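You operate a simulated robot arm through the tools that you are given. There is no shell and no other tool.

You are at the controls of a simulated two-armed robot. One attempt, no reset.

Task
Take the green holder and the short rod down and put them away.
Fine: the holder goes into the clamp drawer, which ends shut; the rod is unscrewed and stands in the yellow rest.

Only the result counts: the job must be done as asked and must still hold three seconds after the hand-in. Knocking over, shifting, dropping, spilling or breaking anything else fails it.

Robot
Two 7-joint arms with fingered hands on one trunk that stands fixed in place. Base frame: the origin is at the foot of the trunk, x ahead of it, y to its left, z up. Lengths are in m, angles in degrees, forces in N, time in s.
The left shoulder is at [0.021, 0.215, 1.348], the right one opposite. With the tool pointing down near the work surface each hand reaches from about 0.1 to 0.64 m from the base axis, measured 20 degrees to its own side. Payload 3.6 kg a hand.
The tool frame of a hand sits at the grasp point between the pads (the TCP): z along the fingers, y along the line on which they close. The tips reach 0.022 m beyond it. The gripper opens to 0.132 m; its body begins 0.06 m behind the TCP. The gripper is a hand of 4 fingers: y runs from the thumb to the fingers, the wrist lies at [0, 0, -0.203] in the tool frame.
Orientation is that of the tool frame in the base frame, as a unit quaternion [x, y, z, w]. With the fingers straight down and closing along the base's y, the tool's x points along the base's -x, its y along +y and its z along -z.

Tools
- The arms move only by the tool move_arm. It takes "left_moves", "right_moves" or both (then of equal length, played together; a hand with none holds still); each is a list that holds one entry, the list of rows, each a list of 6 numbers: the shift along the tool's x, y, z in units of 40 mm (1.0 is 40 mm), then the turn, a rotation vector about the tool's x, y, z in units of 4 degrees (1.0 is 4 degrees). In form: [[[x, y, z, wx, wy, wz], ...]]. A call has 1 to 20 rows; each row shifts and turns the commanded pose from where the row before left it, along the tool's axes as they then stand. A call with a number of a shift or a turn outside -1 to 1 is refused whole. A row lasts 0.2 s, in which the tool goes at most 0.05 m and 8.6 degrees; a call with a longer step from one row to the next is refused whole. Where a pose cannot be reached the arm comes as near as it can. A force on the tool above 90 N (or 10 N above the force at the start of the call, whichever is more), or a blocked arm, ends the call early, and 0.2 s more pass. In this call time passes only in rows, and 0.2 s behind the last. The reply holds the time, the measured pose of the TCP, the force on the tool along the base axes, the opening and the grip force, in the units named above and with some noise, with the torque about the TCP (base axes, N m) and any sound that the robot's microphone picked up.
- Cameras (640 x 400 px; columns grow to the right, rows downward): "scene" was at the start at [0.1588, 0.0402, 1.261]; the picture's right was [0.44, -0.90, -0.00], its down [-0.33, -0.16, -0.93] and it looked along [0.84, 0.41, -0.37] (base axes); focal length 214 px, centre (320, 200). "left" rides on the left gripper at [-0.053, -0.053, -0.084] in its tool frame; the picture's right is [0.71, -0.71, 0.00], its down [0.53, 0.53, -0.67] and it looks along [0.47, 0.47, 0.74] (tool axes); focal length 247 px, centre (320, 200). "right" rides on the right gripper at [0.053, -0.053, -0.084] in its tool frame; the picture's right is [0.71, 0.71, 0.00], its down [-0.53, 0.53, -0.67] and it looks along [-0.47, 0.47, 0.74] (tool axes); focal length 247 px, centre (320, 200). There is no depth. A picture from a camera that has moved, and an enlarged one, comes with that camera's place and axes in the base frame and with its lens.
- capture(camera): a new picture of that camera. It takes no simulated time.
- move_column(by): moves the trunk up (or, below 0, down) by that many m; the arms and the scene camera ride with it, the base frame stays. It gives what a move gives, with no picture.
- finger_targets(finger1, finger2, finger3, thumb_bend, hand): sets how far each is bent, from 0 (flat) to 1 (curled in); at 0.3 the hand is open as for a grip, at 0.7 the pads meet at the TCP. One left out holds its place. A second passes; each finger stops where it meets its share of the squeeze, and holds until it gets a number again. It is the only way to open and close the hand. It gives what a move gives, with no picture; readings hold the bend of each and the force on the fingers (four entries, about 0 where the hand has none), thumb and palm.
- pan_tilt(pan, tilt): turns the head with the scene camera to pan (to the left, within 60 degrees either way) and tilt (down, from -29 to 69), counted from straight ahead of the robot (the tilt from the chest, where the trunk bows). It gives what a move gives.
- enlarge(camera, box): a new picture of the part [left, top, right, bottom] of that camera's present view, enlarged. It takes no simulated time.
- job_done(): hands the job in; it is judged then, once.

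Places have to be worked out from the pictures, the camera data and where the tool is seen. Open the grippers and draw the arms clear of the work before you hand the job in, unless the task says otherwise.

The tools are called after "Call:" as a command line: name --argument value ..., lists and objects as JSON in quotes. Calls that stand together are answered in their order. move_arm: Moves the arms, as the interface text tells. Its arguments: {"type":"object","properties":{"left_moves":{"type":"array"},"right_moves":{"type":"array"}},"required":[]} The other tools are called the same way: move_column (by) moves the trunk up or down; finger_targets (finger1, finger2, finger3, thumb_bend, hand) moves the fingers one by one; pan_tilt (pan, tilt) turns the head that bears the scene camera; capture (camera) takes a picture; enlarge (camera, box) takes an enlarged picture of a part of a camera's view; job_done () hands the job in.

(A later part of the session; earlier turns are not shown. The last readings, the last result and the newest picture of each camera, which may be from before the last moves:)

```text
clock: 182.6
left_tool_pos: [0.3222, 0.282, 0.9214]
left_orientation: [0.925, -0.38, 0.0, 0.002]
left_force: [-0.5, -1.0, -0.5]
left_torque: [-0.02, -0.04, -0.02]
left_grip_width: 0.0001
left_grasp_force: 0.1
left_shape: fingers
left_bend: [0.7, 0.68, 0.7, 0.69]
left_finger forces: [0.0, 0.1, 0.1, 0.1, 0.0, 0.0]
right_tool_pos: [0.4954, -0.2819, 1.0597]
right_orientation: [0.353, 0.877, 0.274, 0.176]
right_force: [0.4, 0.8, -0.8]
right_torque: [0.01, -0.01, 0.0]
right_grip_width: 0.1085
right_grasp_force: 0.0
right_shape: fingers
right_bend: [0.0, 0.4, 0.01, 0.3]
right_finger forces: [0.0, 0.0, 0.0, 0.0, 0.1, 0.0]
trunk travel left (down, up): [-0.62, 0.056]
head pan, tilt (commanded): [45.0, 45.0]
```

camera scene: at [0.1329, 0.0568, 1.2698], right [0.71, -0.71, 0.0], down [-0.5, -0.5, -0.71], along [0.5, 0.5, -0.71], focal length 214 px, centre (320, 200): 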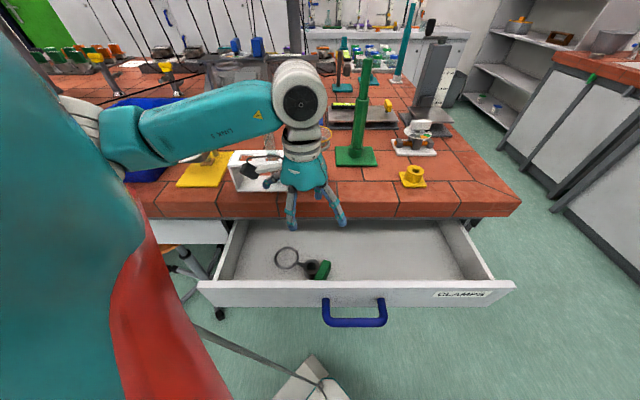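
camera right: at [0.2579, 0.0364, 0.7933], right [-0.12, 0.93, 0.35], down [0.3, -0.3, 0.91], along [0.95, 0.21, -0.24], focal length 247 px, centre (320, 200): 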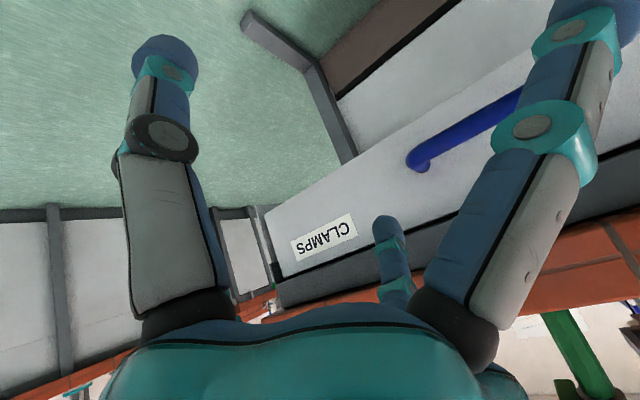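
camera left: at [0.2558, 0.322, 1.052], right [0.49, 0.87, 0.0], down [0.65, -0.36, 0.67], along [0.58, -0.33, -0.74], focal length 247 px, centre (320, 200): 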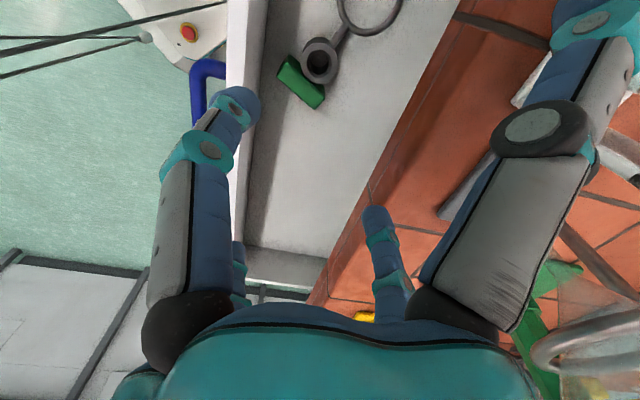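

Next I move back toward the robot and pitch the fist 40° toward the drawer.

Call:
move_arm --left_moves '[[[0.45, 0.545, 0, 0, 0, 0], [0.45, 0.545, 0, 0, 0, 0], [0.45, 0.545, 0, 0, 0, 0], [0.45, 0.545, 0, 0, 0, 0], [0, 0, 0, 1, 0, 0], [0, 0, 0, 1, 0, 0], [0, 0, 0, 1, 0, 0], [0, 0, 0, 1, 0, 0], [0, 0, 0, 1, 0, 0], [0, 0, 0, 1, 0, 0], [0, 0, 0, 1, 0, 0], [0, 0, 0, 1, 0, 0], [0, 0, 0, 1, 0, 0], [0, 0, 0, 1, 0, 0]]]'

Call:
capture --camera "scene"

Call:
capture --camera "left"

```text
clock: 185.6
left_tool_pos: [0.3142, 0.1698, 0.9222]
left_orientation: [0.87, -0.356, 0.132, -0.315]
left_force: [0.5, 0.0, 0.3]
left_torque: [0.0, -0.02, 0.03]
left_grip_width: 0.0
left_grasp_force: 0.0
left_shape: fingers
left_bend: [0.7, 0.68, 0.7, 0.69]
left_finger forces: [0.1, 0.0, 0.0, 0.0, 0.1, 0.0]
right_tool_pos: [0.4941, -0.2819, 1.0598]
right_orientation: [0.353, 0.877, 0.274, 0.176]
right_force: [-0.1, -0.4, 0.8]
right_torque: [0.0, 0.0, -0.03]
right_grip_width: 0.1082
right_grasp_force: 0.0
right_shape: fingers
right_bend: [0.0, 0.4, 0.01, 0.3]
right_finger forces: [0.0, 0.1, 0.1, 0.0, 0.0, 0.1]
trunk travel left (down, up): [-0.62, 0.056]
head pan, tilt (commanded): [45.0, 45.0]
```

```text
taken
camera scene: at [0.1331, 0.0566, 1.2196], right [0.71, -0.71, 0.0], down [-0.5, -0.5, -0.71], along [0.5, 0.5, -0.71], focal length 214 px, centre (320, 200)
```

scene: 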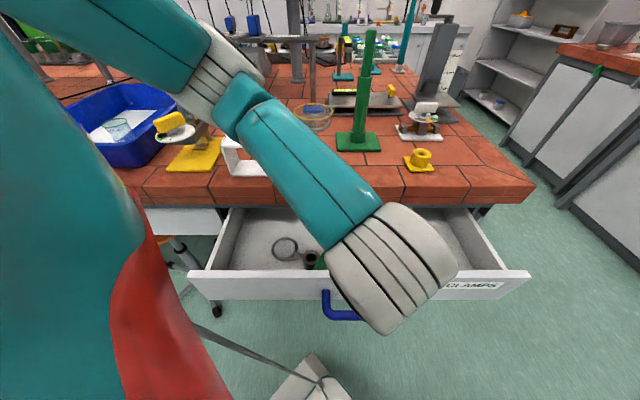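

```text
taken
camera left: at [0.2663, 0.1993, 1.0202], right [0.88, -0.11, 0.46], down [-0.21, -0.96, 0.18], along [0.42, -0.25, -0.87], focal length 247 px, centre (320, 200)
```

left: 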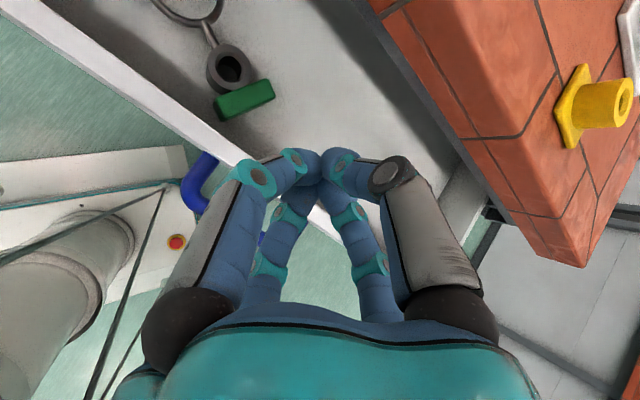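

No clipping here. The handle bar is at v ≈ 0.287. I bring the fist in front of and slightly below the bar, so its upper side can push the bar forward.

Call:
move_arm --left_moves '[[[0.2, 0.705, -0.085, 0, 0, 0], [0.2, 0.705, -0.085, 0, 0, 0], [0.2, 0.705, -0.085, 0, 0, 0], [0.2, 0.705, -0.085, 0, 0, 0]]]'

Call:
capture --camera "left"

```text
clock: 186.6
left_tool_pos: [0.2704, 0.0812, 0.8603]
left_orientation: [0.87, -0.356, 0.131, -0.315]
left_force: [0.2, 0.3, -0.1]
left_torque: [0.0, 0.0, 0.02]
left_grip_width: 0.0
left_grasp_force: 0.1
left_shape: fingers
left_bend: [0.7, 0.68, 0.7, 0.69]
left_finger forces: [0.1, 0.0, 0.0, 0.0, 0.0, 0.0]
right_tool_pos: [0.4941, -0.2818, 1.0609]
right_orientation: [0.353, 0.877, 0.275, 0.176]
right_force: [-0.3, 0.1, 0.6]
right_torque: [0.01, -0.06, 0.0]
right_grip_width: 0.1079
right_grasp_force: 0.0
right_shape: fingers
right_bend: [0.0, 0.4, 0.01, 0.3]
right_finger forces: [0.0, 0.0, 0.0, 0.0, 0.1, 0.1]
trunk travel left (down, up): [-0.62, 0.056]
head pan, tilt (commanded): [45.0, 45.0]
```

```text
taken
camera left: at [0.2223, 0.1087, 0.958], right [0.88, -0.11, 0.46], down [-0.21, -0.96, 0.18], along [0.42, -0.25, -0.87], focal length 247 px, centre (320, 200)
```

left: 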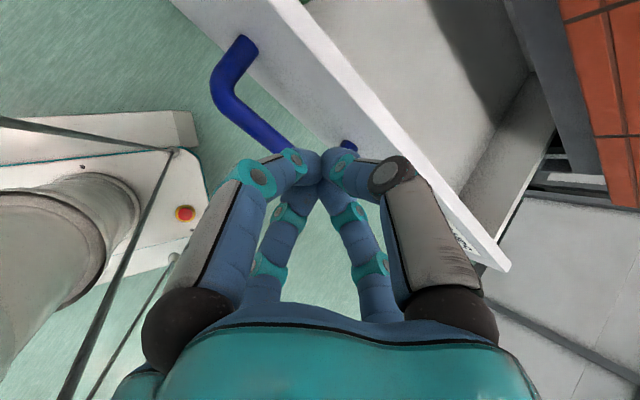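

Aligned in front of the bar. I lower the fist to bar height.

Call:
move_arm --left_moves '[[[0, 0.515, 0.613, 0, 0, 0], [0, 0.515, 0.613, 0, 0, 0], [0, 0.515, 0.613, 0, 0, 0], [0, 0.515, 0.613, 0, 0, 0], [0, 0.515, 0.613, 0, 0, 0]]]'

Call:
capture --camera "left"

Call:
capture --camera "scene"

```text
clock: 188.0
left_tool_pos: [0.3046, 0.1689, 0.6939]
left_orientation: [0.859, -0.33, 0.116, -0.374]
left_force: [-0.5, 0.3, -0.4]
left_torque: [0.03, -0.01, 0.0]
left_grip_width: 0.0004
left_grasp_force: 0.0
left_shape: fingers
left_bend: [0.68, 0.69, 0.68, 0.72]
left_finger forces: [0.1, 0.0, 0.1, 0.0, 0.0, 0.0]
right_tool_pos: [0.4934, -0.2822, 1.0601]
right_orientation: [0.353, 0.876, 0.276, 0.176]
right_force: [0.2, -0.2, 0.1]
right_torque: [0.02, -0.01, -0.01]
right_grip_width: 0.1082
right_grasp_force: 0.0
right_shape: fingers
right_bend: [0.0, 0.4, 0.01, 0.3]
right_finger forces: [0.0, 0.0, 0.0, 0.0, 0.1, 0.0]
trunk travel left (down, up): [-0.62, 0.056]
head pan, tilt (commanded): [45.0, 45.0]
stopped in row 5 (left hand): the arm was blocked; the commanded pose is now the measured one
```

```text
taken
camera left: at [0.2516, 0.1828, 0.7923], right [0.87, -0.11, 0.48], down [-0.15, -0.99, 0.06], along [0.46, -0.13, -0.88], focal length 247 px, centre (320, 200)
```

left: 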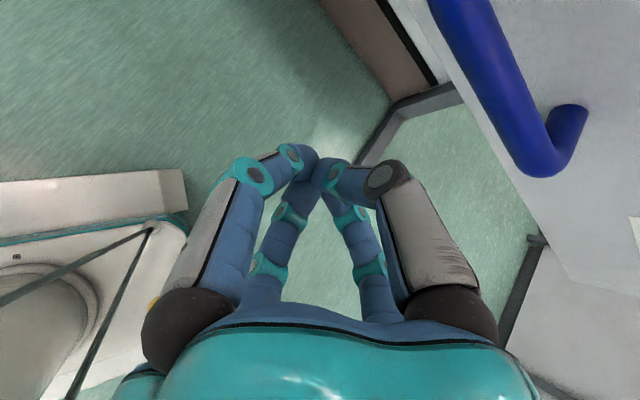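

```text
taken
camera scene: at [0.1318, 0.0555, 1.2199], right [0.71, -0.71, 0.0], down [-0.5, -0.5, -0.71], along [0.5, 0.5, -0.71], focal length 214 px, centre (320, 200)
```

scene: 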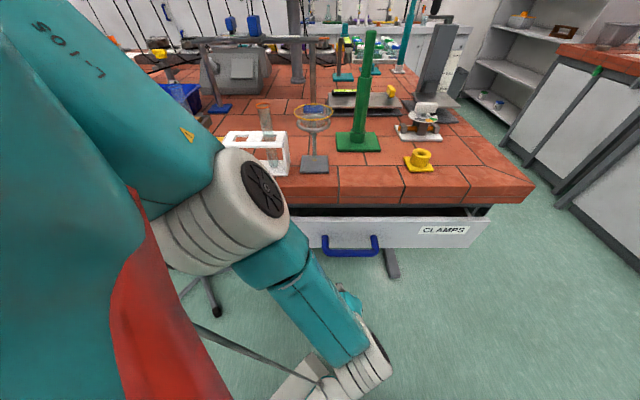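

The arm got blocked by the torso and swung the drawer most of the way shut (about 5 cm still open). I realign to the handle centre and push it gently the rest of the way.

Call:
move_arm --left_moves '[[[0.5, -0.253, 0.228, 0, 0, 0], [0.5, -0.253, 0.228, 0, 0, 0], [0.036, -0.348, 0.358, 0, 0, 0], [0.036, -0.348, 0.358, 0, 0, 0]]]'

Call:
capture --camera "left"

Call:
capture --camera "scene"

```text
clock: 189.2
left_tool_pos: [0.3907, 0.2561, 0.6989]
left_orientation: [0.851, -0.313, 0.101, -0.408]
left_force: [0.0, -0.5, -0.2]
left_torque: [-0.03, 0.0, 0.0]
left_grip_width: 0.0
left_grasp_force: 0.1
left_shape: fingers
left_bend: [0.68, 0.69, 0.68, 0.72]
left_finger forces: [0.1, 0.0, 0.0, 0.0, 0.0, 0.1]
left hand out of reach, approached as far as the arm can: row 2
right_tool_pos: [0.4933, -0.2821, 1.0624]
right_orientation: [0.354, 0.877, 0.275, 0.176]
right_force: [0.5, 0.4, 0.3]
right_torque: [-0.02, 0.02, 0.0]
right_grip_width: 0.1082
right_grasp_force: 0.1
right_shape: fingers
right_bend: [0.0, 0.4, 0.01, 0.3]
right_finger forces: [0.1, 0.0, 0.0, 0.0, 0.0, 0.0]
trunk travel left (down, up): [-0.62, 0.056]
head pan, tilt (commanded): [45.0, 45.0]
stopped in row 4 (left hand): the arm was blocked; the commanded pose is now the measured one
```

```text
taken
camera left: at [0.3363, 0.2608, 0.7973], right [0.87, -0.1, 0.48], down [-0.11, -0.99, -0.01], along [0.48, -0.04, -0.88], focal length 247 px, centre (320, 200)
```

left: 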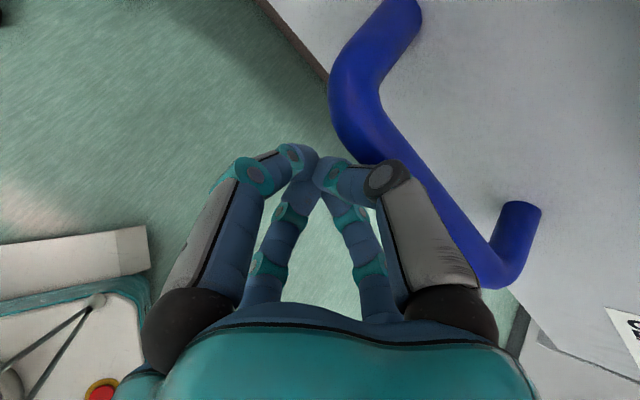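

```text
taken
camera scene: at [0.133, 0.0567, 1.2197], right [0.71, -0.71, 0.0], down [-0.5, -0.5, -0.71], along [0.5, 0.5, -0.71], focal length 214 px, centre (320, 200)
```

scene: 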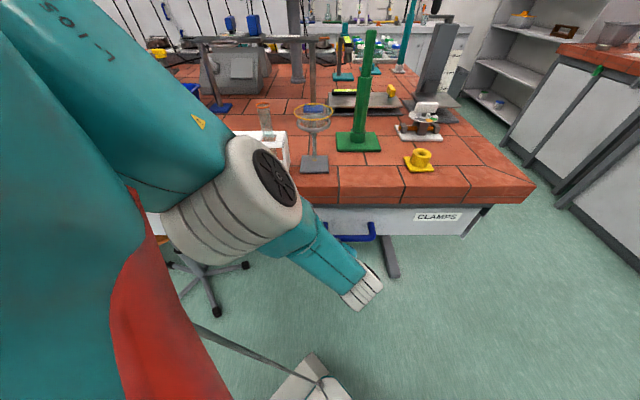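

The drawer looks shut or nearly so. I zoom in to check the gap under the bench edge.

Call:
enlarge --camera "scene" --box '[310, 170, 510, 270]'

Call:
enlarge --camera "scene" --box '[230, 80, 330, 180]'

```text
3.20 times, centred on (410, 220) of scene
camera zoom: at [0.133, 0.0567, 1.2197], right [0.71, -0.71, 0.0], down [-0.5, -0.5, -0.71], along [0.5, 0.5, -0.71], focal length 686 px, centre (32, 136)
```

zoom: 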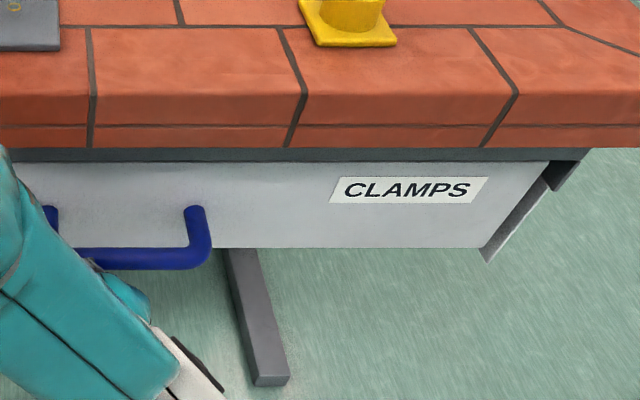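

```text
4.00 times, centred on (280, 130) of scene
camera zoom: at [0.133, 0.0567, 1.2197], right [0.71, -0.71, 0.0], down [-0.5, -0.5, -0.71], along [0.5, 0.5, -0.71], focal length 858 px, centre (480, 480)
```

zoom: 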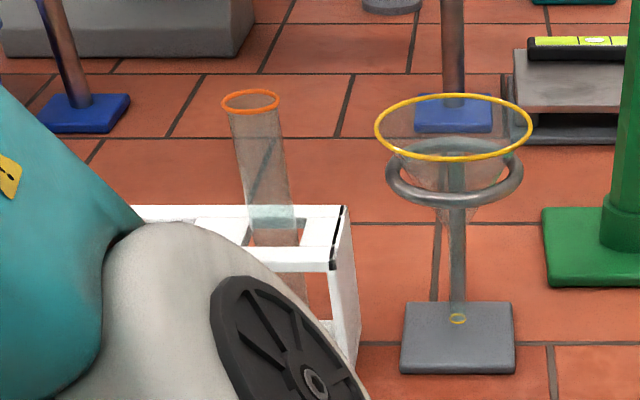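

It looks flush (front at v ≈ 0.53). To be sure, I give the handle a small extra push and read the force.

Call:
move_arm --left_moves '[[[0.03, -0.1625, 0.187, 0, 0, 0], [0.03, -0.1625, 0.187, 0, 0, 0]]]'

Call:
capture --camera "left"

```text
clock: 189.8
left_tool_pos: [0.3927, 0.2642, 0.7002]
left_orientation: [0.854, -0.313, 0.098, -0.403]
left_force: [-34.1, -16.2, 1.0]
left_torque: [0.38, -0.75, 0.01]
left_grip_width: 0.0002
left_grasp_force: 18.3
left_shape: fingers
left_bend: [0.69, 0.66, 0.69, 0.74]
left_finger forces: [0.0, 0.0, 0.0, 0.1, 35.2, 0.0]
right_tool_pos: [0.4906, -0.282, 1.0633]
right_orientation: [0.353, 0.876, 0.276, 0.177]
right_force: [0.1, 0.3, 0.3]
right_torque: [-0.01, 0.0, -0.05]
right_grip_width: 0.1086
right_grasp_force: 0.0
right_shape: fingers
right_bend: [0.0, 0.4, 0.01, 0.3]
right_finger forces: [0.0, 0.0, 0.0, 0.0, 0.0, 0.1]
trunk travel left (down, up): [-0.62, 0.056]
head pan, tilt (commanded): [45.0, 45.0]
```

```text
taken
camera left: at [0.3401, 0.2701, 0.7977], right [0.88, -0.1, 0.47], down [-0.11, -0.99, 0.0], along [0.47, -0.05, -0.88], focal length 247 px, centre (320, 200)
```

left: 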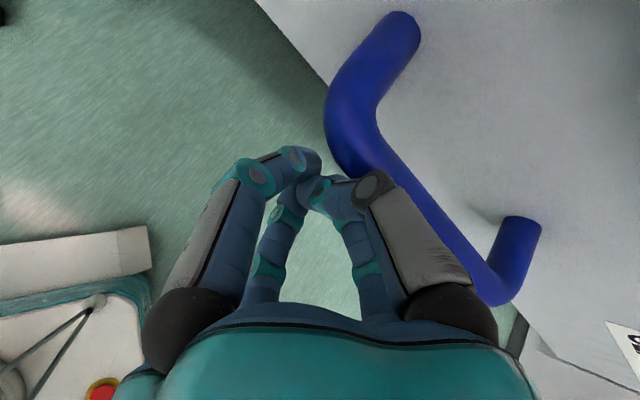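

The bar resists with about 38 N, so the drawer is fully shut. I back the fist off and raise it.

Call:
move_arm --left_moves '[[[-0.045, 0.244, -0.28, 0, 0, 0], [-0.045, 0.244, -0.28, 0, 0, 0], [-0.045, 0.244, -0.28, 0, 0, 0], [-0.06, -0.55, -0.47, 0, 0, 0], [-0.06, -0.55, -0.47, 0, 0, 0], [-0.06, -0.55, -0.47, 0, 0, 0], [-0.06, -0.55, -0.47, 0, 0, 0], [-0.06, -0.55, -0.47, 0, 0, 0], [-0.06, -0.55, -0.47, 0, 0, 0], [-0.06, -0.55, -0.47, 0, 0, 0], [-0.06, -0.55, -0.47, 0, 0, 0]]]'

Call:
capture --camera "scene"

```text
clock: 192.2
left_tool_pos: [0.3696, 0.2367, 0.9307]
left_orientation: [0.852, -0.314, 0.103, -0.407]
left_force: [0.1, 0.0, -0.1]
left_torque: [0.03, -0.03, 0.01]
left_grip_width: 0.0001
left_grasp_force: 0.2
left_shape: fingers
left_bend: [0.68, 0.69, 0.68, 0.72]
left_finger forces: [0.0, 0.0, 0.1, 0.0, 0.1, 0.0]
right_tool_pos: [0.4946, -0.2818, 1.0623]
right_orientation: [0.352, 0.877, 0.275, 0.177]
right_force: [-0.6, -0.2, -0.2]
right_torque: [-0.04, 0.01, 0.01]
right_grip_width: 0.1084
right_grasp_force: 0.1
right_shape: fingers
right_bend: [0.0, 0.4, 0.01, 0.3]
right_finger forces: [0.1, 0.0, 0.0, 0.1, 0.1, 0.0]
trunk travel left (down, up): [-0.62, 0.056]
head pan, tilt (commanded): [45.0, 45.0]
```

```text
taken
camera scene: at [0.1329, 0.0569, 1.2197], right [0.71, -0.71, 0.0], down [-0.5, -0.5, -0.71], along [0.5, 0.5, -0.71], focal length 214 px, centre (320, 200)
```

scene: 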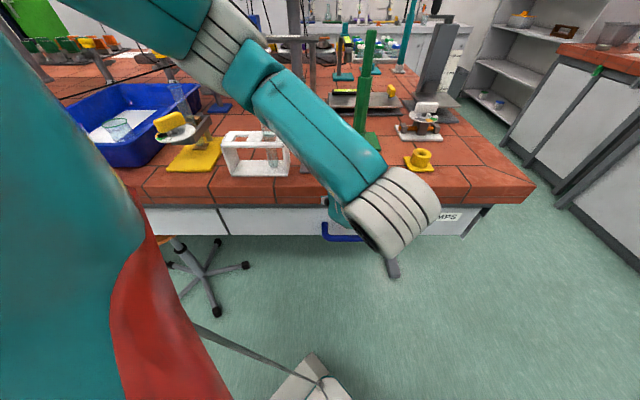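

The drawer is shut. Now for the rod: I rotate the left hand back to vertical and raise the trunk.

Call:
move_arm --left_moves '[[[0, 0, 0, -0.946, 0.143, 0.083], [0, 0, 0, -0.946, 0.143, 0.083], [0, 0, 0, -0.946, 0.143, 0.083], [0, 0, 0, -0.946, 0.143, 0.083], [0, 0, 0, -0.946, 0.143, 0.083], [0, 0, 0, -0.946, 0.143, 0.083], [0, 0, 0, -0.946, 0.143, 0.083], [0, 0, 0, -0.946, 0.143, 0.083], [0, 0, 0, -0.946, 0.143, 0.083], [0, 0, 0, -0.946, 0.143, 0.083], [0, 0, 0, -0.946, 0.143, 0.083], [0, 0, 0, -0.946, 0.143, 0.083], [0, 0, 0, -0.946, 0.143, 0.083]]]'

Call:
move_column --by 0.05

Call:
move_arm --left_moves '[[[0.24, -0.417, -0.607, 0, 0, 0], [0.24, -0.417, -0.607, 0, 0, 0], [0.24, -0.417, -0.607, 0, 0, 0], [0.24, -0.417, -0.607, 0, 0, 0], [0.24, -0.417, -0.607, 0, 0, 0], [0.24, -0.417, -0.607, 0, 0, 0]]]'

Call:
pan_tilt --pan 35 --tilt 22

Call:
capture --camera "scene"

```text
clock: 195.0
left_tool_pos: [0.3714, 0.2387, 0.9323]
left_orientation: [0.924, -0.383, 0.0, 0.001]
left_force: [-0.3, -0.4, -0.3]
left_torque: [-0.02, 0.0, 0.0]
left_grip_width: 0.0002
left_grasp_force: 0.0
left_shape: fingers
left_bend: [0.68, 0.69, 0.68, 0.72]
left_finger forces: [0.0, 0.0, 0.1, 0.1, 0.0, 0.0]
right_tool_pos: [0.4951, -0.2814, 1.0623]
right_orientation: [0.353, 0.877, 0.275, 0.176]
right_force: [-0.5, -0.4, 0.7]
right_torque: [-0.03, -0.01, -0.03]
right_grip_width: 0.1081
right_grasp_force: 0.0
right_shape: fingers
right_bend: [0.0, 0.4, 0.01, 0.3]
right_finger forces: [0.0, 0.0, 0.0, 0.0, 0.0, 0.1]
trunk travel left (down, up): [-0.62, 0.056]
head pan, tilt (commanded): [45.0, 45.0]
```

```text
clock: 195.9
left_tool_pos: [0.3715, 0.2373, 0.9815]
left_orientation: [0.924, -0.383, 0.001, 0.0]
left_force: [0.0, 0.9, -0.6]
left_torque: [0.01, -0.01, -0.01]
left_grip_width: 0.0
left_grasp_force: 0.1
left_shape: fingers
left_bend: [0.68, 0.69, 0.68, 0.72]
left_finger forces: [0.0, 0.1, 0.0, 0.0, 0.1, 0.1]
right_tool_pos: [0.4954, -0.2813, 1.1113]
right_orientation: [0.353, 0.877, 0.274, 0.177]
right_force: [0.3, -1.8, -0.2]
right_torque: [0.01, -0.01, -0.03]
right_grip_width: 0.1083
right_grasp_force: 0.0
right_shape: fingers
right_bend: [0.0, 0.4, 0.01, 0.3]
right_finger forces: [0.0, 0.1, 0.0, 0.1, 0.0, 0.0]
trunk travel left (down, up): [-0.67, 0.006]
head pan, tilt (commanded): [45.0, 45.0]
```

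```text
clock: 197.3
left_tool_pos: [0.4834, 0.2674, 1.1281]
left_orientation: [0.924, -0.383, 0.0, 0.0]
left_force: [0.3, -0.3, -0.5]
left_torque: [0.01, 0.04, 0.0]
left_grip_width: 0.0
left_grasp_force: 0.1
left_shape: fingers
left_bend: [0.68, 0.69, 0.68, 0.72]
left_finger forces: [0.1, 0.0, 0.0, 0.0, 0.1, 0.0]
right_tool_pos: [0.4961, -0.2813, 1.111]
right_orientation: [0.353, 0.877, 0.274, 0.176]
right_force: [0.2, -0.4, 0.3]
right_torque: [0.0, -0.04, 0.0]
right_grip_width: 0.1083
right_grasp_force: 0.1
right_shape: fingers
right_bend: [0.0, 0.4, 0.01, 0.3]
right_finger forces: [0.0, 0.0, 0.0, 0.0, 0.0, 0.0]
trunk travel left (down, up): [-0.67, 0.006]
head pan, tilt (commanded): [45.0, 45.0]
```

```text
clock: 198.2
left_tool_pos: [0.4822, 0.2672, 1.1283]
left_orientation: [0.924, -0.383, 0.001, 0.0]
left_force: [0.5, 1.0, -1.1]
left_torque: [0.0, -0.01, 0.03]
left_grip_width: 0.0001
left_grasp_force: 0.1
left_shape: fingers
left_bend: [0.68, 0.69, 0.68, 0.72]
left_finger forces: [0.1, 0.1, 0.1, 0.0, 0.0, 0.1]
right_tool_pos: [0.4942, -0.2822, 1.1112]
right_orientation: [0.353, 0.877, 0.276, 0.176]
right_force: [-0.3, -0.7, 0.8]
right_torque: [0.02, 0.0, 0.02]
right_grip_width: 0.1082
right_grasp_force: 0.1
right_shape: fingers
right_bend: [0.0, 0.4, 0.01, 0.3]
right_finger forces: [0.0, 0.0, 0.1, 0.1, 0.1, 0.0]
trunk travel left (down, up): [-0.67, 0.006]
head pan, tilt (commanded): [35.0, 22.0]
```

```text
taken
camera scene: at [0.1516, 0.0527, 1.3051], right [0.57, -0.82, 0.0], down [-0.31, -0.22, -0.93], along [0.76, 0.53, -0.38], focal length 214 px, centre (320, 200)
```

scene: 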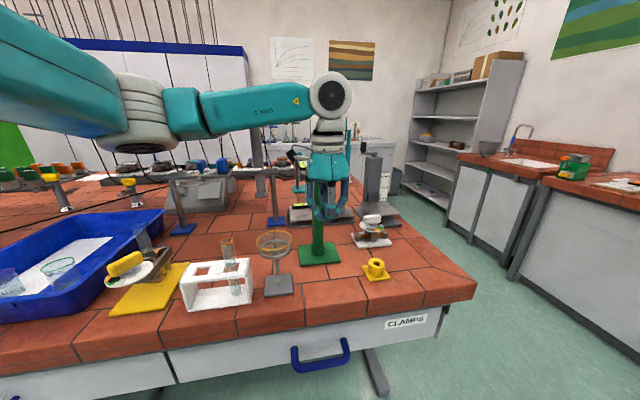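

Drawer confirmed shut. I open the fingers, go up, tilt the hand 8° outward (so the same orientation will also reach the rest), and move over the rod.

Call:
finger_targets --hand "left" --finger1 0.35 --finger2 0.35 --finger3 0.35 --thumb_bend 0.35

Call:
move_arm --left_moves '[[[0, 0, -0.75, 0, 0, 0], [0, 0, -0.75, 0, 0, 0], [0, 0, -0.75, 0, 0, 0], [0, 0, 0, 0.788, 0.616, 0], [0, 0, 0, 0.788, 0.616, 0], [0.031, -0.66, 0.073, 0, 0, 0], [0.031, -0.66, 0.073, 0, 0, 0], [0.031, -0.66, 0.073, 0, 0, 0], [0.031, -0.66, 0.073, 0, 0, 0], [0.031, -0.66, 0.073, 0, 0, 0]]]'

Call:
capture --camera "left"

Call:
capture --camera "scene"

```text
clock: 199.2
left_tool_pos: [0.4821, 0.269, 1.128]
left_orientation: [0.924, -0.383, 0.001, 0.001]
left_force: [0.2, -0.3, -1.3]
left_torque: [-0.03, 0.02, -0.03]
left_grip_width: 0.0761
left_grasp_force: 0.0
left_shape: fingers
left_bend: [0.35, 0.35, 0.35, 0.35]
left_finger forces: [0.0, 0.0, 0.0, 0.0, 0.0, 0.1]
right_tool_pos: [0.4948, -0.2809, 1.1123]
right_orientation: [0.353, 0.877, 0.275, 0.176]
right_force: [-0.5, -0.5, 0.9]
right_torque: [0.01, -0.02, -0.03]
right_grip_width: 0.1083
right_grasp_force: 0.0
right_shape: fingers
right_bend: [0.0, 0.4, 0.01, 0.3]
right_finger forces: [0.1, 0.0, 0.1, 0.1, 0.1, 0.0]
trunk travel left (down, up): [-0.67, 0.006]
head pan, tilt (commanded): [35.0, 22.0]
```

```text
clock: 201.4
left_tool_pos: [0.585, 0.3585, 1.216]
left_orientation: [0.922, -0.382, 0.061, -0.034]
left_force: [-0.8, 0.4, -0.3]
left_torque: [-0.01, 0.0, 0.0]
left_grip_width: 0.0759
left_grasp_force: 0.0
left_shape: fingers
left_bend: [0.35, 0.35, 0.35, 0.35]
left_finger forces: [0.0, 0.0, 0.0, 0.0, 0.0, 0.1]
right_tool_pos: [0.4949, -0.282, 1.1116]
right_orientation: [0.353, 0.877, 0.275, 0.176]
right_force: [1.3, -0.3, -0.6]
right_torque: [-0.02, -0.02, -0.01]
right_grip_width: 0.1079
right_grasp_force: 0.1
right_shape: fingers
right_bend: [0.0, 0.4, 0.01, 0.3]
right_finger forces: [0.0, 0.1, 0.1, 0.0, 0.0, 0.1]
trunk travel left (down, up): [-0.67, 0.006]
head pan, tilt (commanded): [35.0, 22.0]
```

```text
taken
camera left: at [0.572, 0.4325, 1.2992], right [0.99, 0.0, 0.14], down [-0.09, -0.75, 0.65], along [0.1, -0.66, -0.75], focal length 247 px, centre (320, 200)
```

left: 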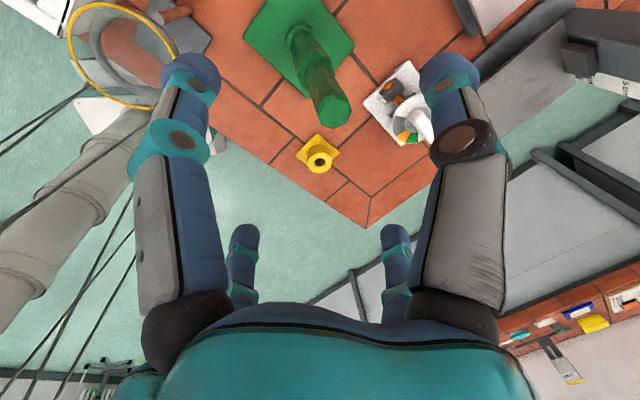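

```text
taken
camera scene: at [0.152, 0.0527, 1.3051], right [0.57, -0.82, 0.0], down [-0.31, -0.21, -0.93], along [0.76, 0.53, -0.38], focal length 214 px, centre (320, 200)
```

scene: 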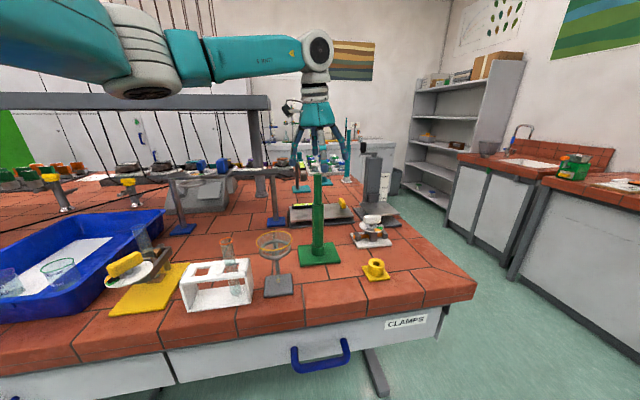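

Hovering next to the rod. I test how far the hand can yaw clockwise from here, to get a long counter-clockwise unscrewing stroke.

Call:
move_arm --left_moves '[[[0, 0, 0, 0, 0, 1], [0, 0, 0, 0, 0, 1], [0, 0, 0, 0, 0, 1], [0, 0, 0, 0, 0, 1], [0, 0, 0, 0, 0, 1], [0, 0, 0, 0, 0, 1], [0, 0, 0, 0, 0, 1], [0, 0, 0, 0, 0, 1], [0, 0, 0, 0, 0, 1], [0, 0, 0, 0, 0, 1], [0, 0, 0, 0, 0, 1], [0, 0, 0, 0, 0, 1], [0, 0, 0, 0, 0, 1], [0, 0, 0, 0, 0, 1], [0, 0, 0, 0, 0, 1], [0, 0, 0, 0, 0, 1]]]'

Call:
capture --camera "left"

```text
clock: 204.8
left_tool_pos: [0.5829, 0.356, 1.2175]
left_orientation: [-0.578, 0.813, -0.033, 0.062]
left_force: [0.5, 0.2, 0.8]
left_torque: [-0.01, 0.01, -0.01]
left_grip_width: 0.0761
left_grasp_force: 0.1
left_shape: fingers
left_bend: [0.35, 0.35, 0.35, 0.35]
left_finger forces: [0.0, 0.0, 0.1, 0.0, 0.0, 0.0]
right_tool_pos: [0.4945, -0.2803, 1.1111]
right_orientation: [0.353, 0.877, 0.274, 0.177]
right_force: [-0.3, -0.7, -0.4]
right_torque: [0.02, -0.01, 0.01]
right_grip_width: 0.1082
right_grasp_force: 0.0
right_shape: fingers
right_bend: [0.0, 0.4, 0.01, 0.3]
right_finger forces: [0.0, 0.1, 0.0, 0.0, 0.1, 0.0]
trunk travel left (down, up): [-0.67, 0.006]
head pan, tilt (commanded): [35.0, 22.0]
```

```text
taken
camera left: at [0.6374, 0.3875, 1.3096], right [0.43, -0.9, 0.05], down [-0.76, -0.33, 0.56], along [-0.49, -0.28, -0.82], focal length 247 px, centre (320, 200)
```

left: 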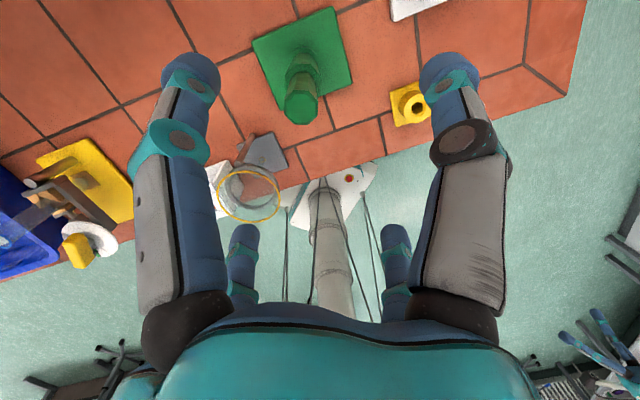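

Reached −109° without trouble. I try another 60° clockwise.

Call:
move_arm --left_moves '[[[0, 0, 0, 0, 0, 1], [0, 0, 0, 0, 0, 1], [0, 0, 0, 0, 0, 1], [0, 0, 0, 0, 0, 1], [0, 0, 0, 0, 0, 1], [0, 0, 0, 0, 0, 1], [0, 0, 0, 0, 0, 1], [0, 0, 0, 0, 0, 1], [0, 0, 0, 0, 0, 1], [0, 0, 0, 0, 0, 1], [0, 0, 0, 0, 0, 1], [0, 0, 0, 0, 0, 1], [0, 0, 0, 0, 0, 1], [0, 0, 0, 0, 0, 1], [0, 0, 0, 0, 0, 1]]]'

Call:
enlarge --camera "left" --box '[200, 40, 440, 200]'

```text
clock: 208.0
left_tool_pos: [0.5813, 0.357, 1.2194]
left_orientation: [-0.095, 0.993, 0.002, 0.071]
left_force: [0.6, 0.5, 0.6]
left_torque: [0.0, 0.01, 0.03]
left_grip_width: 0.0763
left_grasp_force: 0.0
left_shape: fingers
left_bend: [0.35, 0.35, 0.35, 0.35]
left_finger forces: [0.1, 0.0, 0.1, 0.0, 0.0, 0.0]
right_tool_pos: [0.4952, -0.2807, 1.111]
right_orientation: [0.353, 0.877, 0.276, 0.175]
right_force: [-0.7, -0.1, 0.6]
right_torque: [0.0, 0.0, 0.0]
right_grip_width: 0.1085
right_grasp_force: 0.1
right_shape: fingers
right_bend: [0.0, 0.4, 0.01, 0.3]
right_finger forces: [0.1, 0.1, 0.0, 0.0, 0.1, 0.0]
trunk travel left (down, up): [-0.67, 0.006]
head pan, tilt (commanded): [35.0, 22.0]
```

```text
2.50 times, centred on (320, 120) of left
camera zoom: at [0.6314, 0.3133, 1.3082], right [-0.55, -0.83, -0.09], down [-0.7, 0.41, 0.58], along [-0.44, 0.39, -0.81], focal length 617 px, centre (320, 400)
```

zoom: 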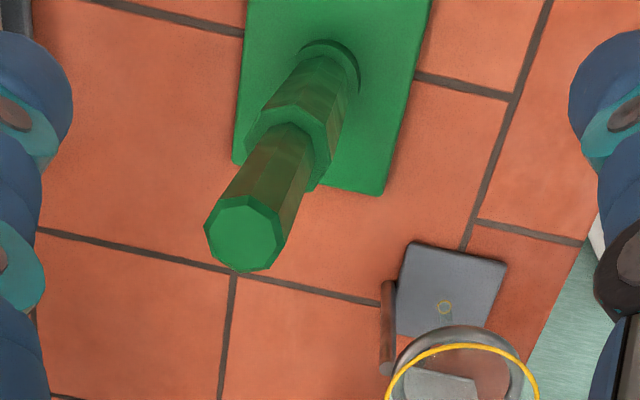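

Reached −169°, giving a stroke of over 200°. The rod checks out at (0.601, 0.374). I centre over it and lower the trunk so the fingers surround the rod.

Call:
move_arm --left_moves '[[[-0.547, 0.327, 0.075, 0, 0, 0]]]'

Call:
move_column --by -0.06

Call:
capture --camera "left"

```text
clock: 208.4
left_tool_pos: [0.603, 0.3722, 1.2171]
left_orientation: [-0.095, 0.993, 0.002, 0.069]
left_force: [0.4, 0.3, 0.3]
left_torque: [-0.01, 0.02, 0.02]
left_grip_width: 0.076
left_grasp_force: 0.2
left_shape: fingers
left_bend: [0.35, 0.35, 0.35, 0.35]
left_finger forces: [0.1, 0.0, 0.0, 0.0, 0.1, 0.0]
right_tool_pos: [0.4967, -0.2812, 1.1099]
right_orientation: [0.353, 0.877, 0.275, 0.175]
right_force: [0.2, -1.2, -0.1]
right_torque: [-0.01, 0.01, 0.02]
right_grip_width: 0.1082
right_grasp_force: 0.1
right_shape: fingers
right_bend: [0.0, 0.4, 0.01, 0.3]
right_finger forces: [0.0, 0.0, 0.0, 0.0, 0.0, 0.1]
trunk travel left (down, up): [-0.67, 0.006]
head pan, tilt (commanded): [35.0, 22.0]
```

```text
clock: 209.4
left_tool_pos: [0.6014, 0.3735, 1.1582]
left_orientation: [-0.096, 0.993, 0.001, 0.07]
left_force: [0.2, -1.4, -0.6]
left_torque: [-0.02, -0.01, -0.01]
left_grip_width: 0.076
left_grasp_force: 0.0
left_shape: fingers
left_bend: [0.35, 0.35, 0.35, 0.35]
left_finger forces: [0.1, 0.0, 0.1, 0.0, 0.0, 0.0]
right_tool_pos: [0.4942, -0.2826, 1.0519]
right_orientation: [0.353, 0.877, 0.275, 0.176]
right_force: [-0.7, -0.1, -0.4]
right_torque: [-0.04, 0.01, 0.02]
right_grip_width: 0.1083
right_grasp_force: 0.0
right_shape: fingers
right_bend: [0.0, 0.4, 0.01, 0.3]
right_finger forces: [0.0, 0.1, 0.1, 0.0, 0.1, 0.1]
trunk travel left (down, up): [-0.61, 0.066]
head pan, tilt (commanded): [35.0, 22.0]
```

```text
taken
camera left: at [0.6511, 0.3294, 1.2484], right [-0.55, -0.83, -0.09], down [-0.7, 0.41, 0.58], along [-0.44, 0.39, -0.81], focal length 247 px, centre (320, 200)
```

left: 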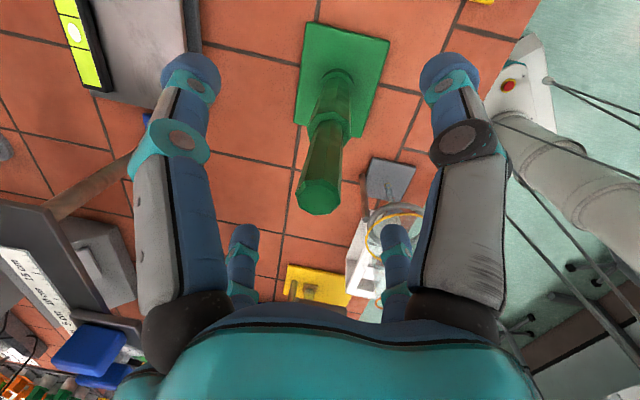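

Perfectly aligned: rod top at the TCP. I lower another 4.5 cm and close all four fingers on the rod.

Call:
move_column --by -0.045

Call:
finger_targets --hand "left" --finger1 0.8 --finger2 0.8 --finger3 0.8 --thumb_bend 0.8

Call:
capture --camera "left"

Call:
enlarge --camera "scene" --box '[260, 80, 380, 200]'

```text
clock: 210.3
left_tool_pos: [0.6008, 0.3728, 1.1127]
left_orientation: [-0.096, 0.993, 0.002, 0.07]
left_force: [0.4, 0.0, 0.9]
left_torque: [0.02, -0.01, 0.01]
left_grip_width: 0.0763
left_grasp_force: 0.0
left_shape: fingers
left_bend: [0.35, 0.35, 0.35, 0.35]
left_finger forces: [0.0, 0.0, 0.0, 0.0, 0.0, 0.0]
right_tool_pos: [0.4943, -0.282, 1.0058]
right_orientation: [0.353, 0.877, 0.274, 0.177]
right_force: [1.2, 0.6, 0.5]
right_torque: [0.0, -0.04, 0.0]
right_grip_width: 0.1084
right_grasp_force: 0.1
right_shape: fingers
right_bend: [0.0, 0.4, 0.01, 0.3]
right_finger forces: [0.0, 0.0, 0.0, 0.0, 0.1, 0.1]
trunk travel left (down, up): [-0.565, 0.111]
head pan, tilt (commanded): [35.0, 22.0]
```

```text
clock: 211.3
left_tool_pos: [0.6012, 0.3729, 1.1131]
left_orientation: [-0.095, 0.993, 0.002, 0.07]
left_force: [-0.1, -1.8, -0.7]
left_torque: [0.0, 0.08, -0.03]
left_grip_width: 0.0028
left_grasp_force: 21.2
left_shape: fingers
left_bend: [0.65, 0.63, 0.63, 0.66]
left_finger forces: [7.6, 9.7, 9.6, 0.0, 15.1, 0.0]
right_tool_pos: [0.4943, -0.2821, 1.0052]
right_orientation: [0.353, 0.877, 0.275, 0.177]
right_force: [-0.4, 0.3, 0.1]
right_torque: [-0.03, -0.02, 0.0]
right_grip_width: 0.1083
right_grasp_force: 0.1
right_shape: fingers
right_bend: [0.0, 0.4, 0.01, 0.3]
right_finger forces: [0.1, 0.0, 0.0, 0.0, 0.0, 0.0]
trunk travel left (down, up): [-0.565, 0.111]
head pan, tilt (commanded): [35.0, 22.0]
```

```text
taken
camera left: at [0.651, 0.3291, 1.2027], right [-0.55, -0.83, -0.09], down [-0.7, 0.41, 0.58], along [-0.45, 0.39, -0.81], focal length 247 px, centre (320, 200)
```

left: 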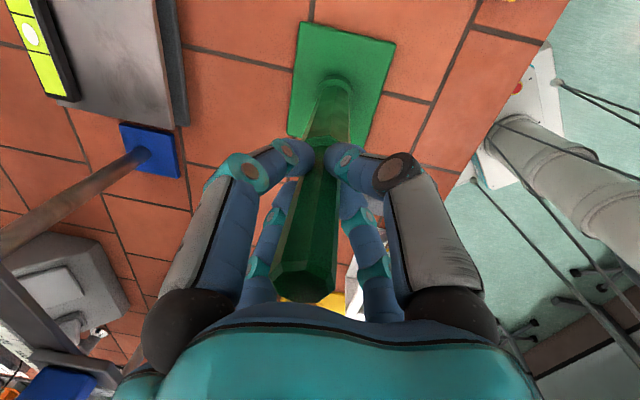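

```text
3.33 times, centred on (320, 140) of scene
camera zoom: at [0.1518, 0.0525, 1.1999], right [0.57, -0.82, 0.0], down [-0.31, -0.21, -0.93], along [0.76, 0.53, -0.38], focal length 715 px, centre (320, 400)
```

zoom: 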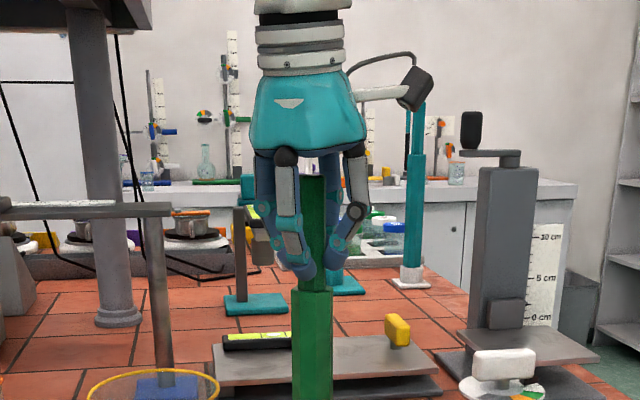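

All four fingers grip the rod (8–15 N). I turn 20° counter-clockwise first and check torque.

Call:
move_arm --left_moves '[[[0, 0, 0, 0, 0, -1], [0, 0, 0, 0, 0, -1], [0, 0, 0, 0, 0, -1], [0, 0, 0, 0, 0, -1], [0, 0, 0, 0, 0, -1]]]'

Call:
capture --camera "left"

```text
clock: 212.5
left_tool_pos: [0.6015, 0.3735, 1.114]
left_orientation: [-0.266, 0.961, -0.01, 0.068]
left_force: [4.1, 0.5, -0.8]
left_torque: [0.08, 0.04, -0.05]
left_grip_width: 0.003
left_grasp_force: 21.0
left_shape: fingers
left_bend: [0.65, 0.63, 0.63, 0.66]
left_finger forces: [8.7, 10.6, 8.0, 0.0, 15.3, 0.0]
right_tool_pos: [0.4951, -0.2816, 1.0051]
right_orientation: [0.353, 0.877, 0.276, 0.176]
right_force: [0.3, -0.1, 0.2]
right_torque: [-0.03, 0.01, 0.0]
right_grip_width: 0.1084
right_grasp_force: 0.0
right_shape: fingers
right_bend: [0.0, 0.4, 0.01, 0.3]
right_finger forces: [0.0, 0.0, 0.0, 0.0, 0.1, 0.0]
trunk travel left (down, up): [-0.565, 0.111]
head pan, tilt (commanded): [35.0, 22.0]
```

```text
taken
camera left: at [0.6615, 0.3538, 1.2048], right [-0.24, -0.97, -0.05], down [-0.81, 0.17, 0.56], along [-0.54, 0.17, -0.82], focal length 247 px, centre (320, 200)
```

left: 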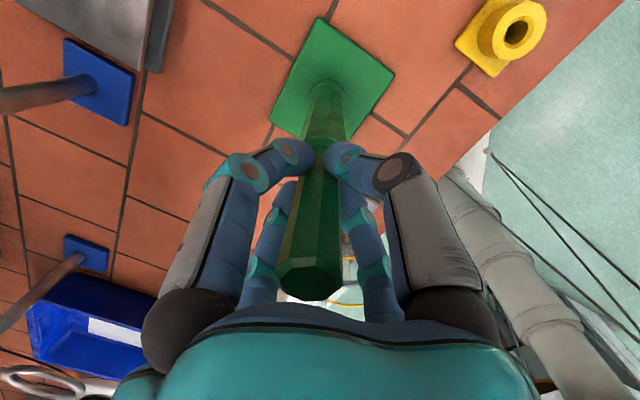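

Very low torque; the hand turned smoothly. I continue the stroke another 80° and check again.

Call:
move_arm --left_moves '[[[0, 0, 0, 0, 0, -1], [0, 0, 0, 0, 0, -1], [0, 0, 0, 0, 0, -1], [0, 0, 0, 0, 0, -1], [0, 0, 0, 0, 0, -1], [0, 0, 0, 0, 0, -1], [0, 0, 0, 0, 0, -1], [0, 0, 0, 0, 0, -1], [0, 0, 0, 0, 0, -1], [0, 0, 0, 0, 0, -1], [0, 0, 0, 0, 0, -1], [0, 0, 0, 0, 0, -1], [0, 0, 0, 0, 0, -1], [0, 0, 0, 0, 0, -1], [0, 0, 0, 0, 0, -1], [0, 0, 0, 0, 0, -1], [0, 0, 0, 0, 0, -1], [0, 0, 0, 0, 0, -1], [0, 0, 0, 0, 0, -1], [0, 0, 0, 0, 0, -1]]]'

Call:
capture --camera "left"

Call:
enlarge --camera "scene" --box '[290, 120, 350, 180]'

```text
clock: 216.7
left_tool_pos: [0.5995, 0.3764, 1.1122]
left_orientation: [0.822, -0.565, 0.053, -0.046]
left_force: [-3.9, 17.1, 2.1]
left_torque: [0.39, 0.26, -0.04]
left_grip_width: 0.0035
left_grasp_force: 23.3
left_shape: fingers
left_bend: [0.64, 0.63, 0.64, 0.66]
left_finger forces: [12.1, 12.5, 6.1, 0.0, 15.7, 0.1]
right_tool_pos: [0.4948, -0.2797, 1.0078]
right_orientation: [0.353, 0.877, 0.274, 0.177]
right_force: [-0.6, 0.2, -0.8]
right_torque: [0.0, -0.01, 0.02]
right_grip_width: 0.1082
right_grasp_force: 0.0
right_shape: fingers
right_bend: [0.0, 0.4, 0.01, 0.3]
right_finger forces: [0.0, 0.0, 0.1, 0.0, 0.0, 0.0]
trunk travel left (down, up): [-0.565, 0.111]
head pan, tilt (commanded): [35.0, 22.0]
```

```text
taken
camera left: at [0.6184, 0.4433, 1.1998], right [0.91, -0.41, 0.12], down [-0.39, -0.69, 0.61], along [-0.16, -0.6, -0.78], focal length 247 px, centre (320, 200)
```

left: 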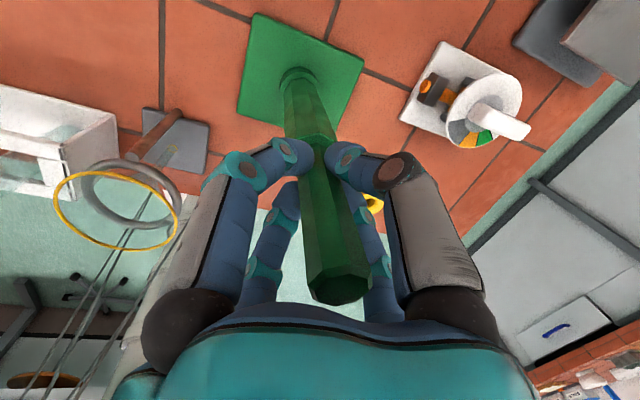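

```text
6.67 times, centred on (320, 150) of scene
camera zoom: at [0.151, 0.0549, 1.1999], right [0.57, -0.82, 0.0], down [-0.31, -0.22, -0.93], along [0.76, 0.53, -0.38], focal length 1430 px, centre (320, 533)
```

zoom: 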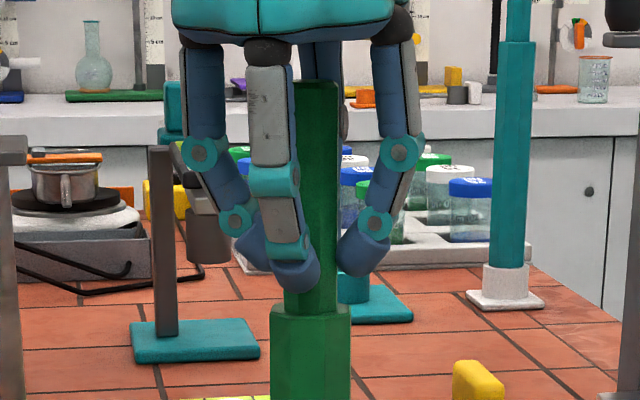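

Lateral force is building up because the hand's axis is tilted relative to the rod. I release, let the stand relax, and will regrip with a smaller tilt.

Call:
finger_targets --hand "left" --finger1 0.5 --finger2 0.5 --finger3 0.5 --thumb_bend 0.5

Call:
capture --camera "left"

Call:
enlarge --camera "scene" --box '[260, 120, 380, 280]'

```text
clock: 217.7
left_tool_pos: [0.6009, 0.3725, 1.1127]
left_orientation: [0.821, -0.566, 0.053, -0.046]
left_force: [-0.1, 0.2, -0.4]
left_torque: [-0.02, -0.02, 0.01]
left_grip_width: 0.04
left_grasp_force: 0.0
left_shape: fingers
left_bend: [0.5, 0.5, 0.5, 0.5]
left_finger forces: [0.0, 0.0, 0.0, 0.1, 0.0, 0.0]
right_tool_pos: [0.4956, -0.2814, 1.0071]
right_orientation: [0.353, 0.877, 0.275, 0.176]
right_force: [0.2, 0.0, 0.2]
right_torque: [0.0, -0.02, -0.01]
right_grip_width: 0.1085
right_grasp_force: 0.1
right_shape: fingers
right_bend: [0.0, 0.4, 0.01, 0.3]
right_finger forces: [0.0, 0.0, 0.0, 0.0, 0.0, 0.1]
trunk travel left (down, up): [-0.565, 0.111]
head pan, tilt (commanded): [35.0, 22.0]
```

```text
taken
camera left: at [0.6196, 0.4398, 1.2004], right [0.9, -0.41, 0.12], down [-0.39, -0.69, 0.61], along [-0.17, -0.6, -0.78], focal length 247 px, centre (320, 200)
```

left: 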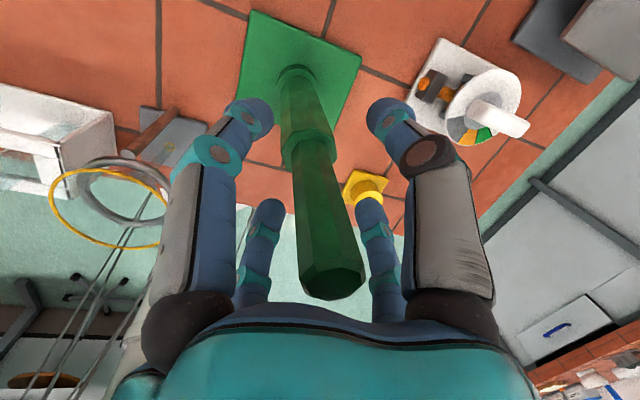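

```text
2.50 times, centred on (320, 200) of scene
camera zoom: at [0.1516, 0.0526, 1.1999], right [0.57, -0.82, 0.0], down [-0.31, -0.21, -0.93], along [0.76, 0.53, -0.38], focal length 536 px, centre (320, 200)
```

zoom: 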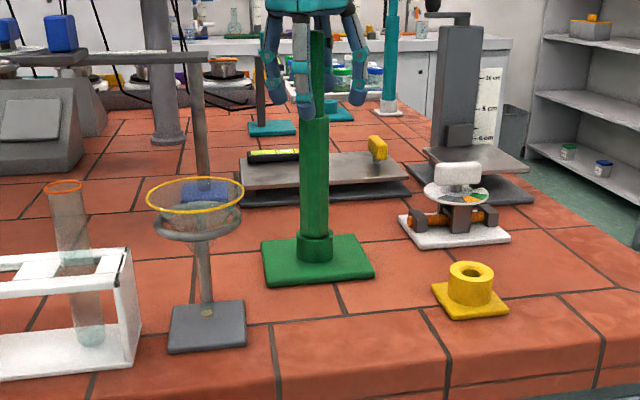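

The stand has not moved relative to the tile joints. I zoom in on the rod/post facets to see whether the rod turned.

Call:
enlarge --camera "left" --box '[230, 50, 420, 310]'

Call:
enlarge --camera "scene" --box '[295, 120, 345, 160]'

```text
1.54 times, centred on (325, 180) of left
camera zoom: at [0.6196, 0.4398, 1.2004], right [0.9, -0.41, 0.12], down [-0.39, -0.69, 0.61], along [-0.17, -0.6, -0.78], focal length 380 px, centre (312, 231)
```

zoom: 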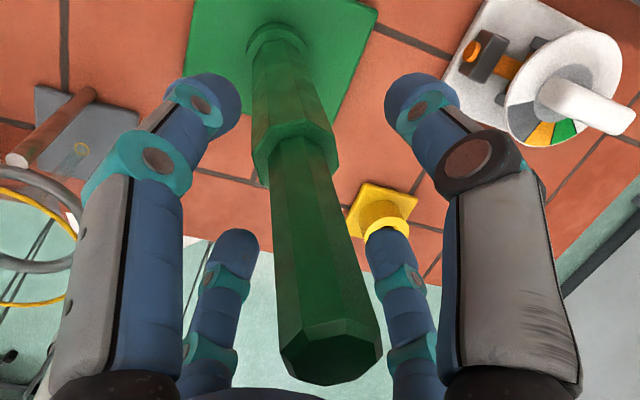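

```text
10.00 times, centred on (320, 140) of scene
camera zoom: at [0.1516, 0.0526, 1.1999], right [0.57, -0.82, 0.0], down [-0.31, -0.21, -0.93], along [0.76, 0.53, -0.38], focal length 2145 px, centre (320, 800)
```

zoom: 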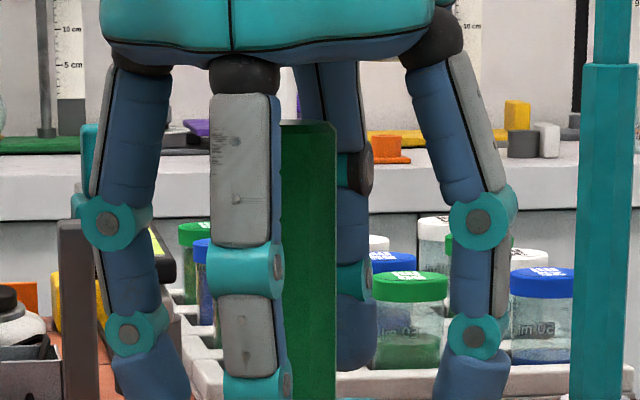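

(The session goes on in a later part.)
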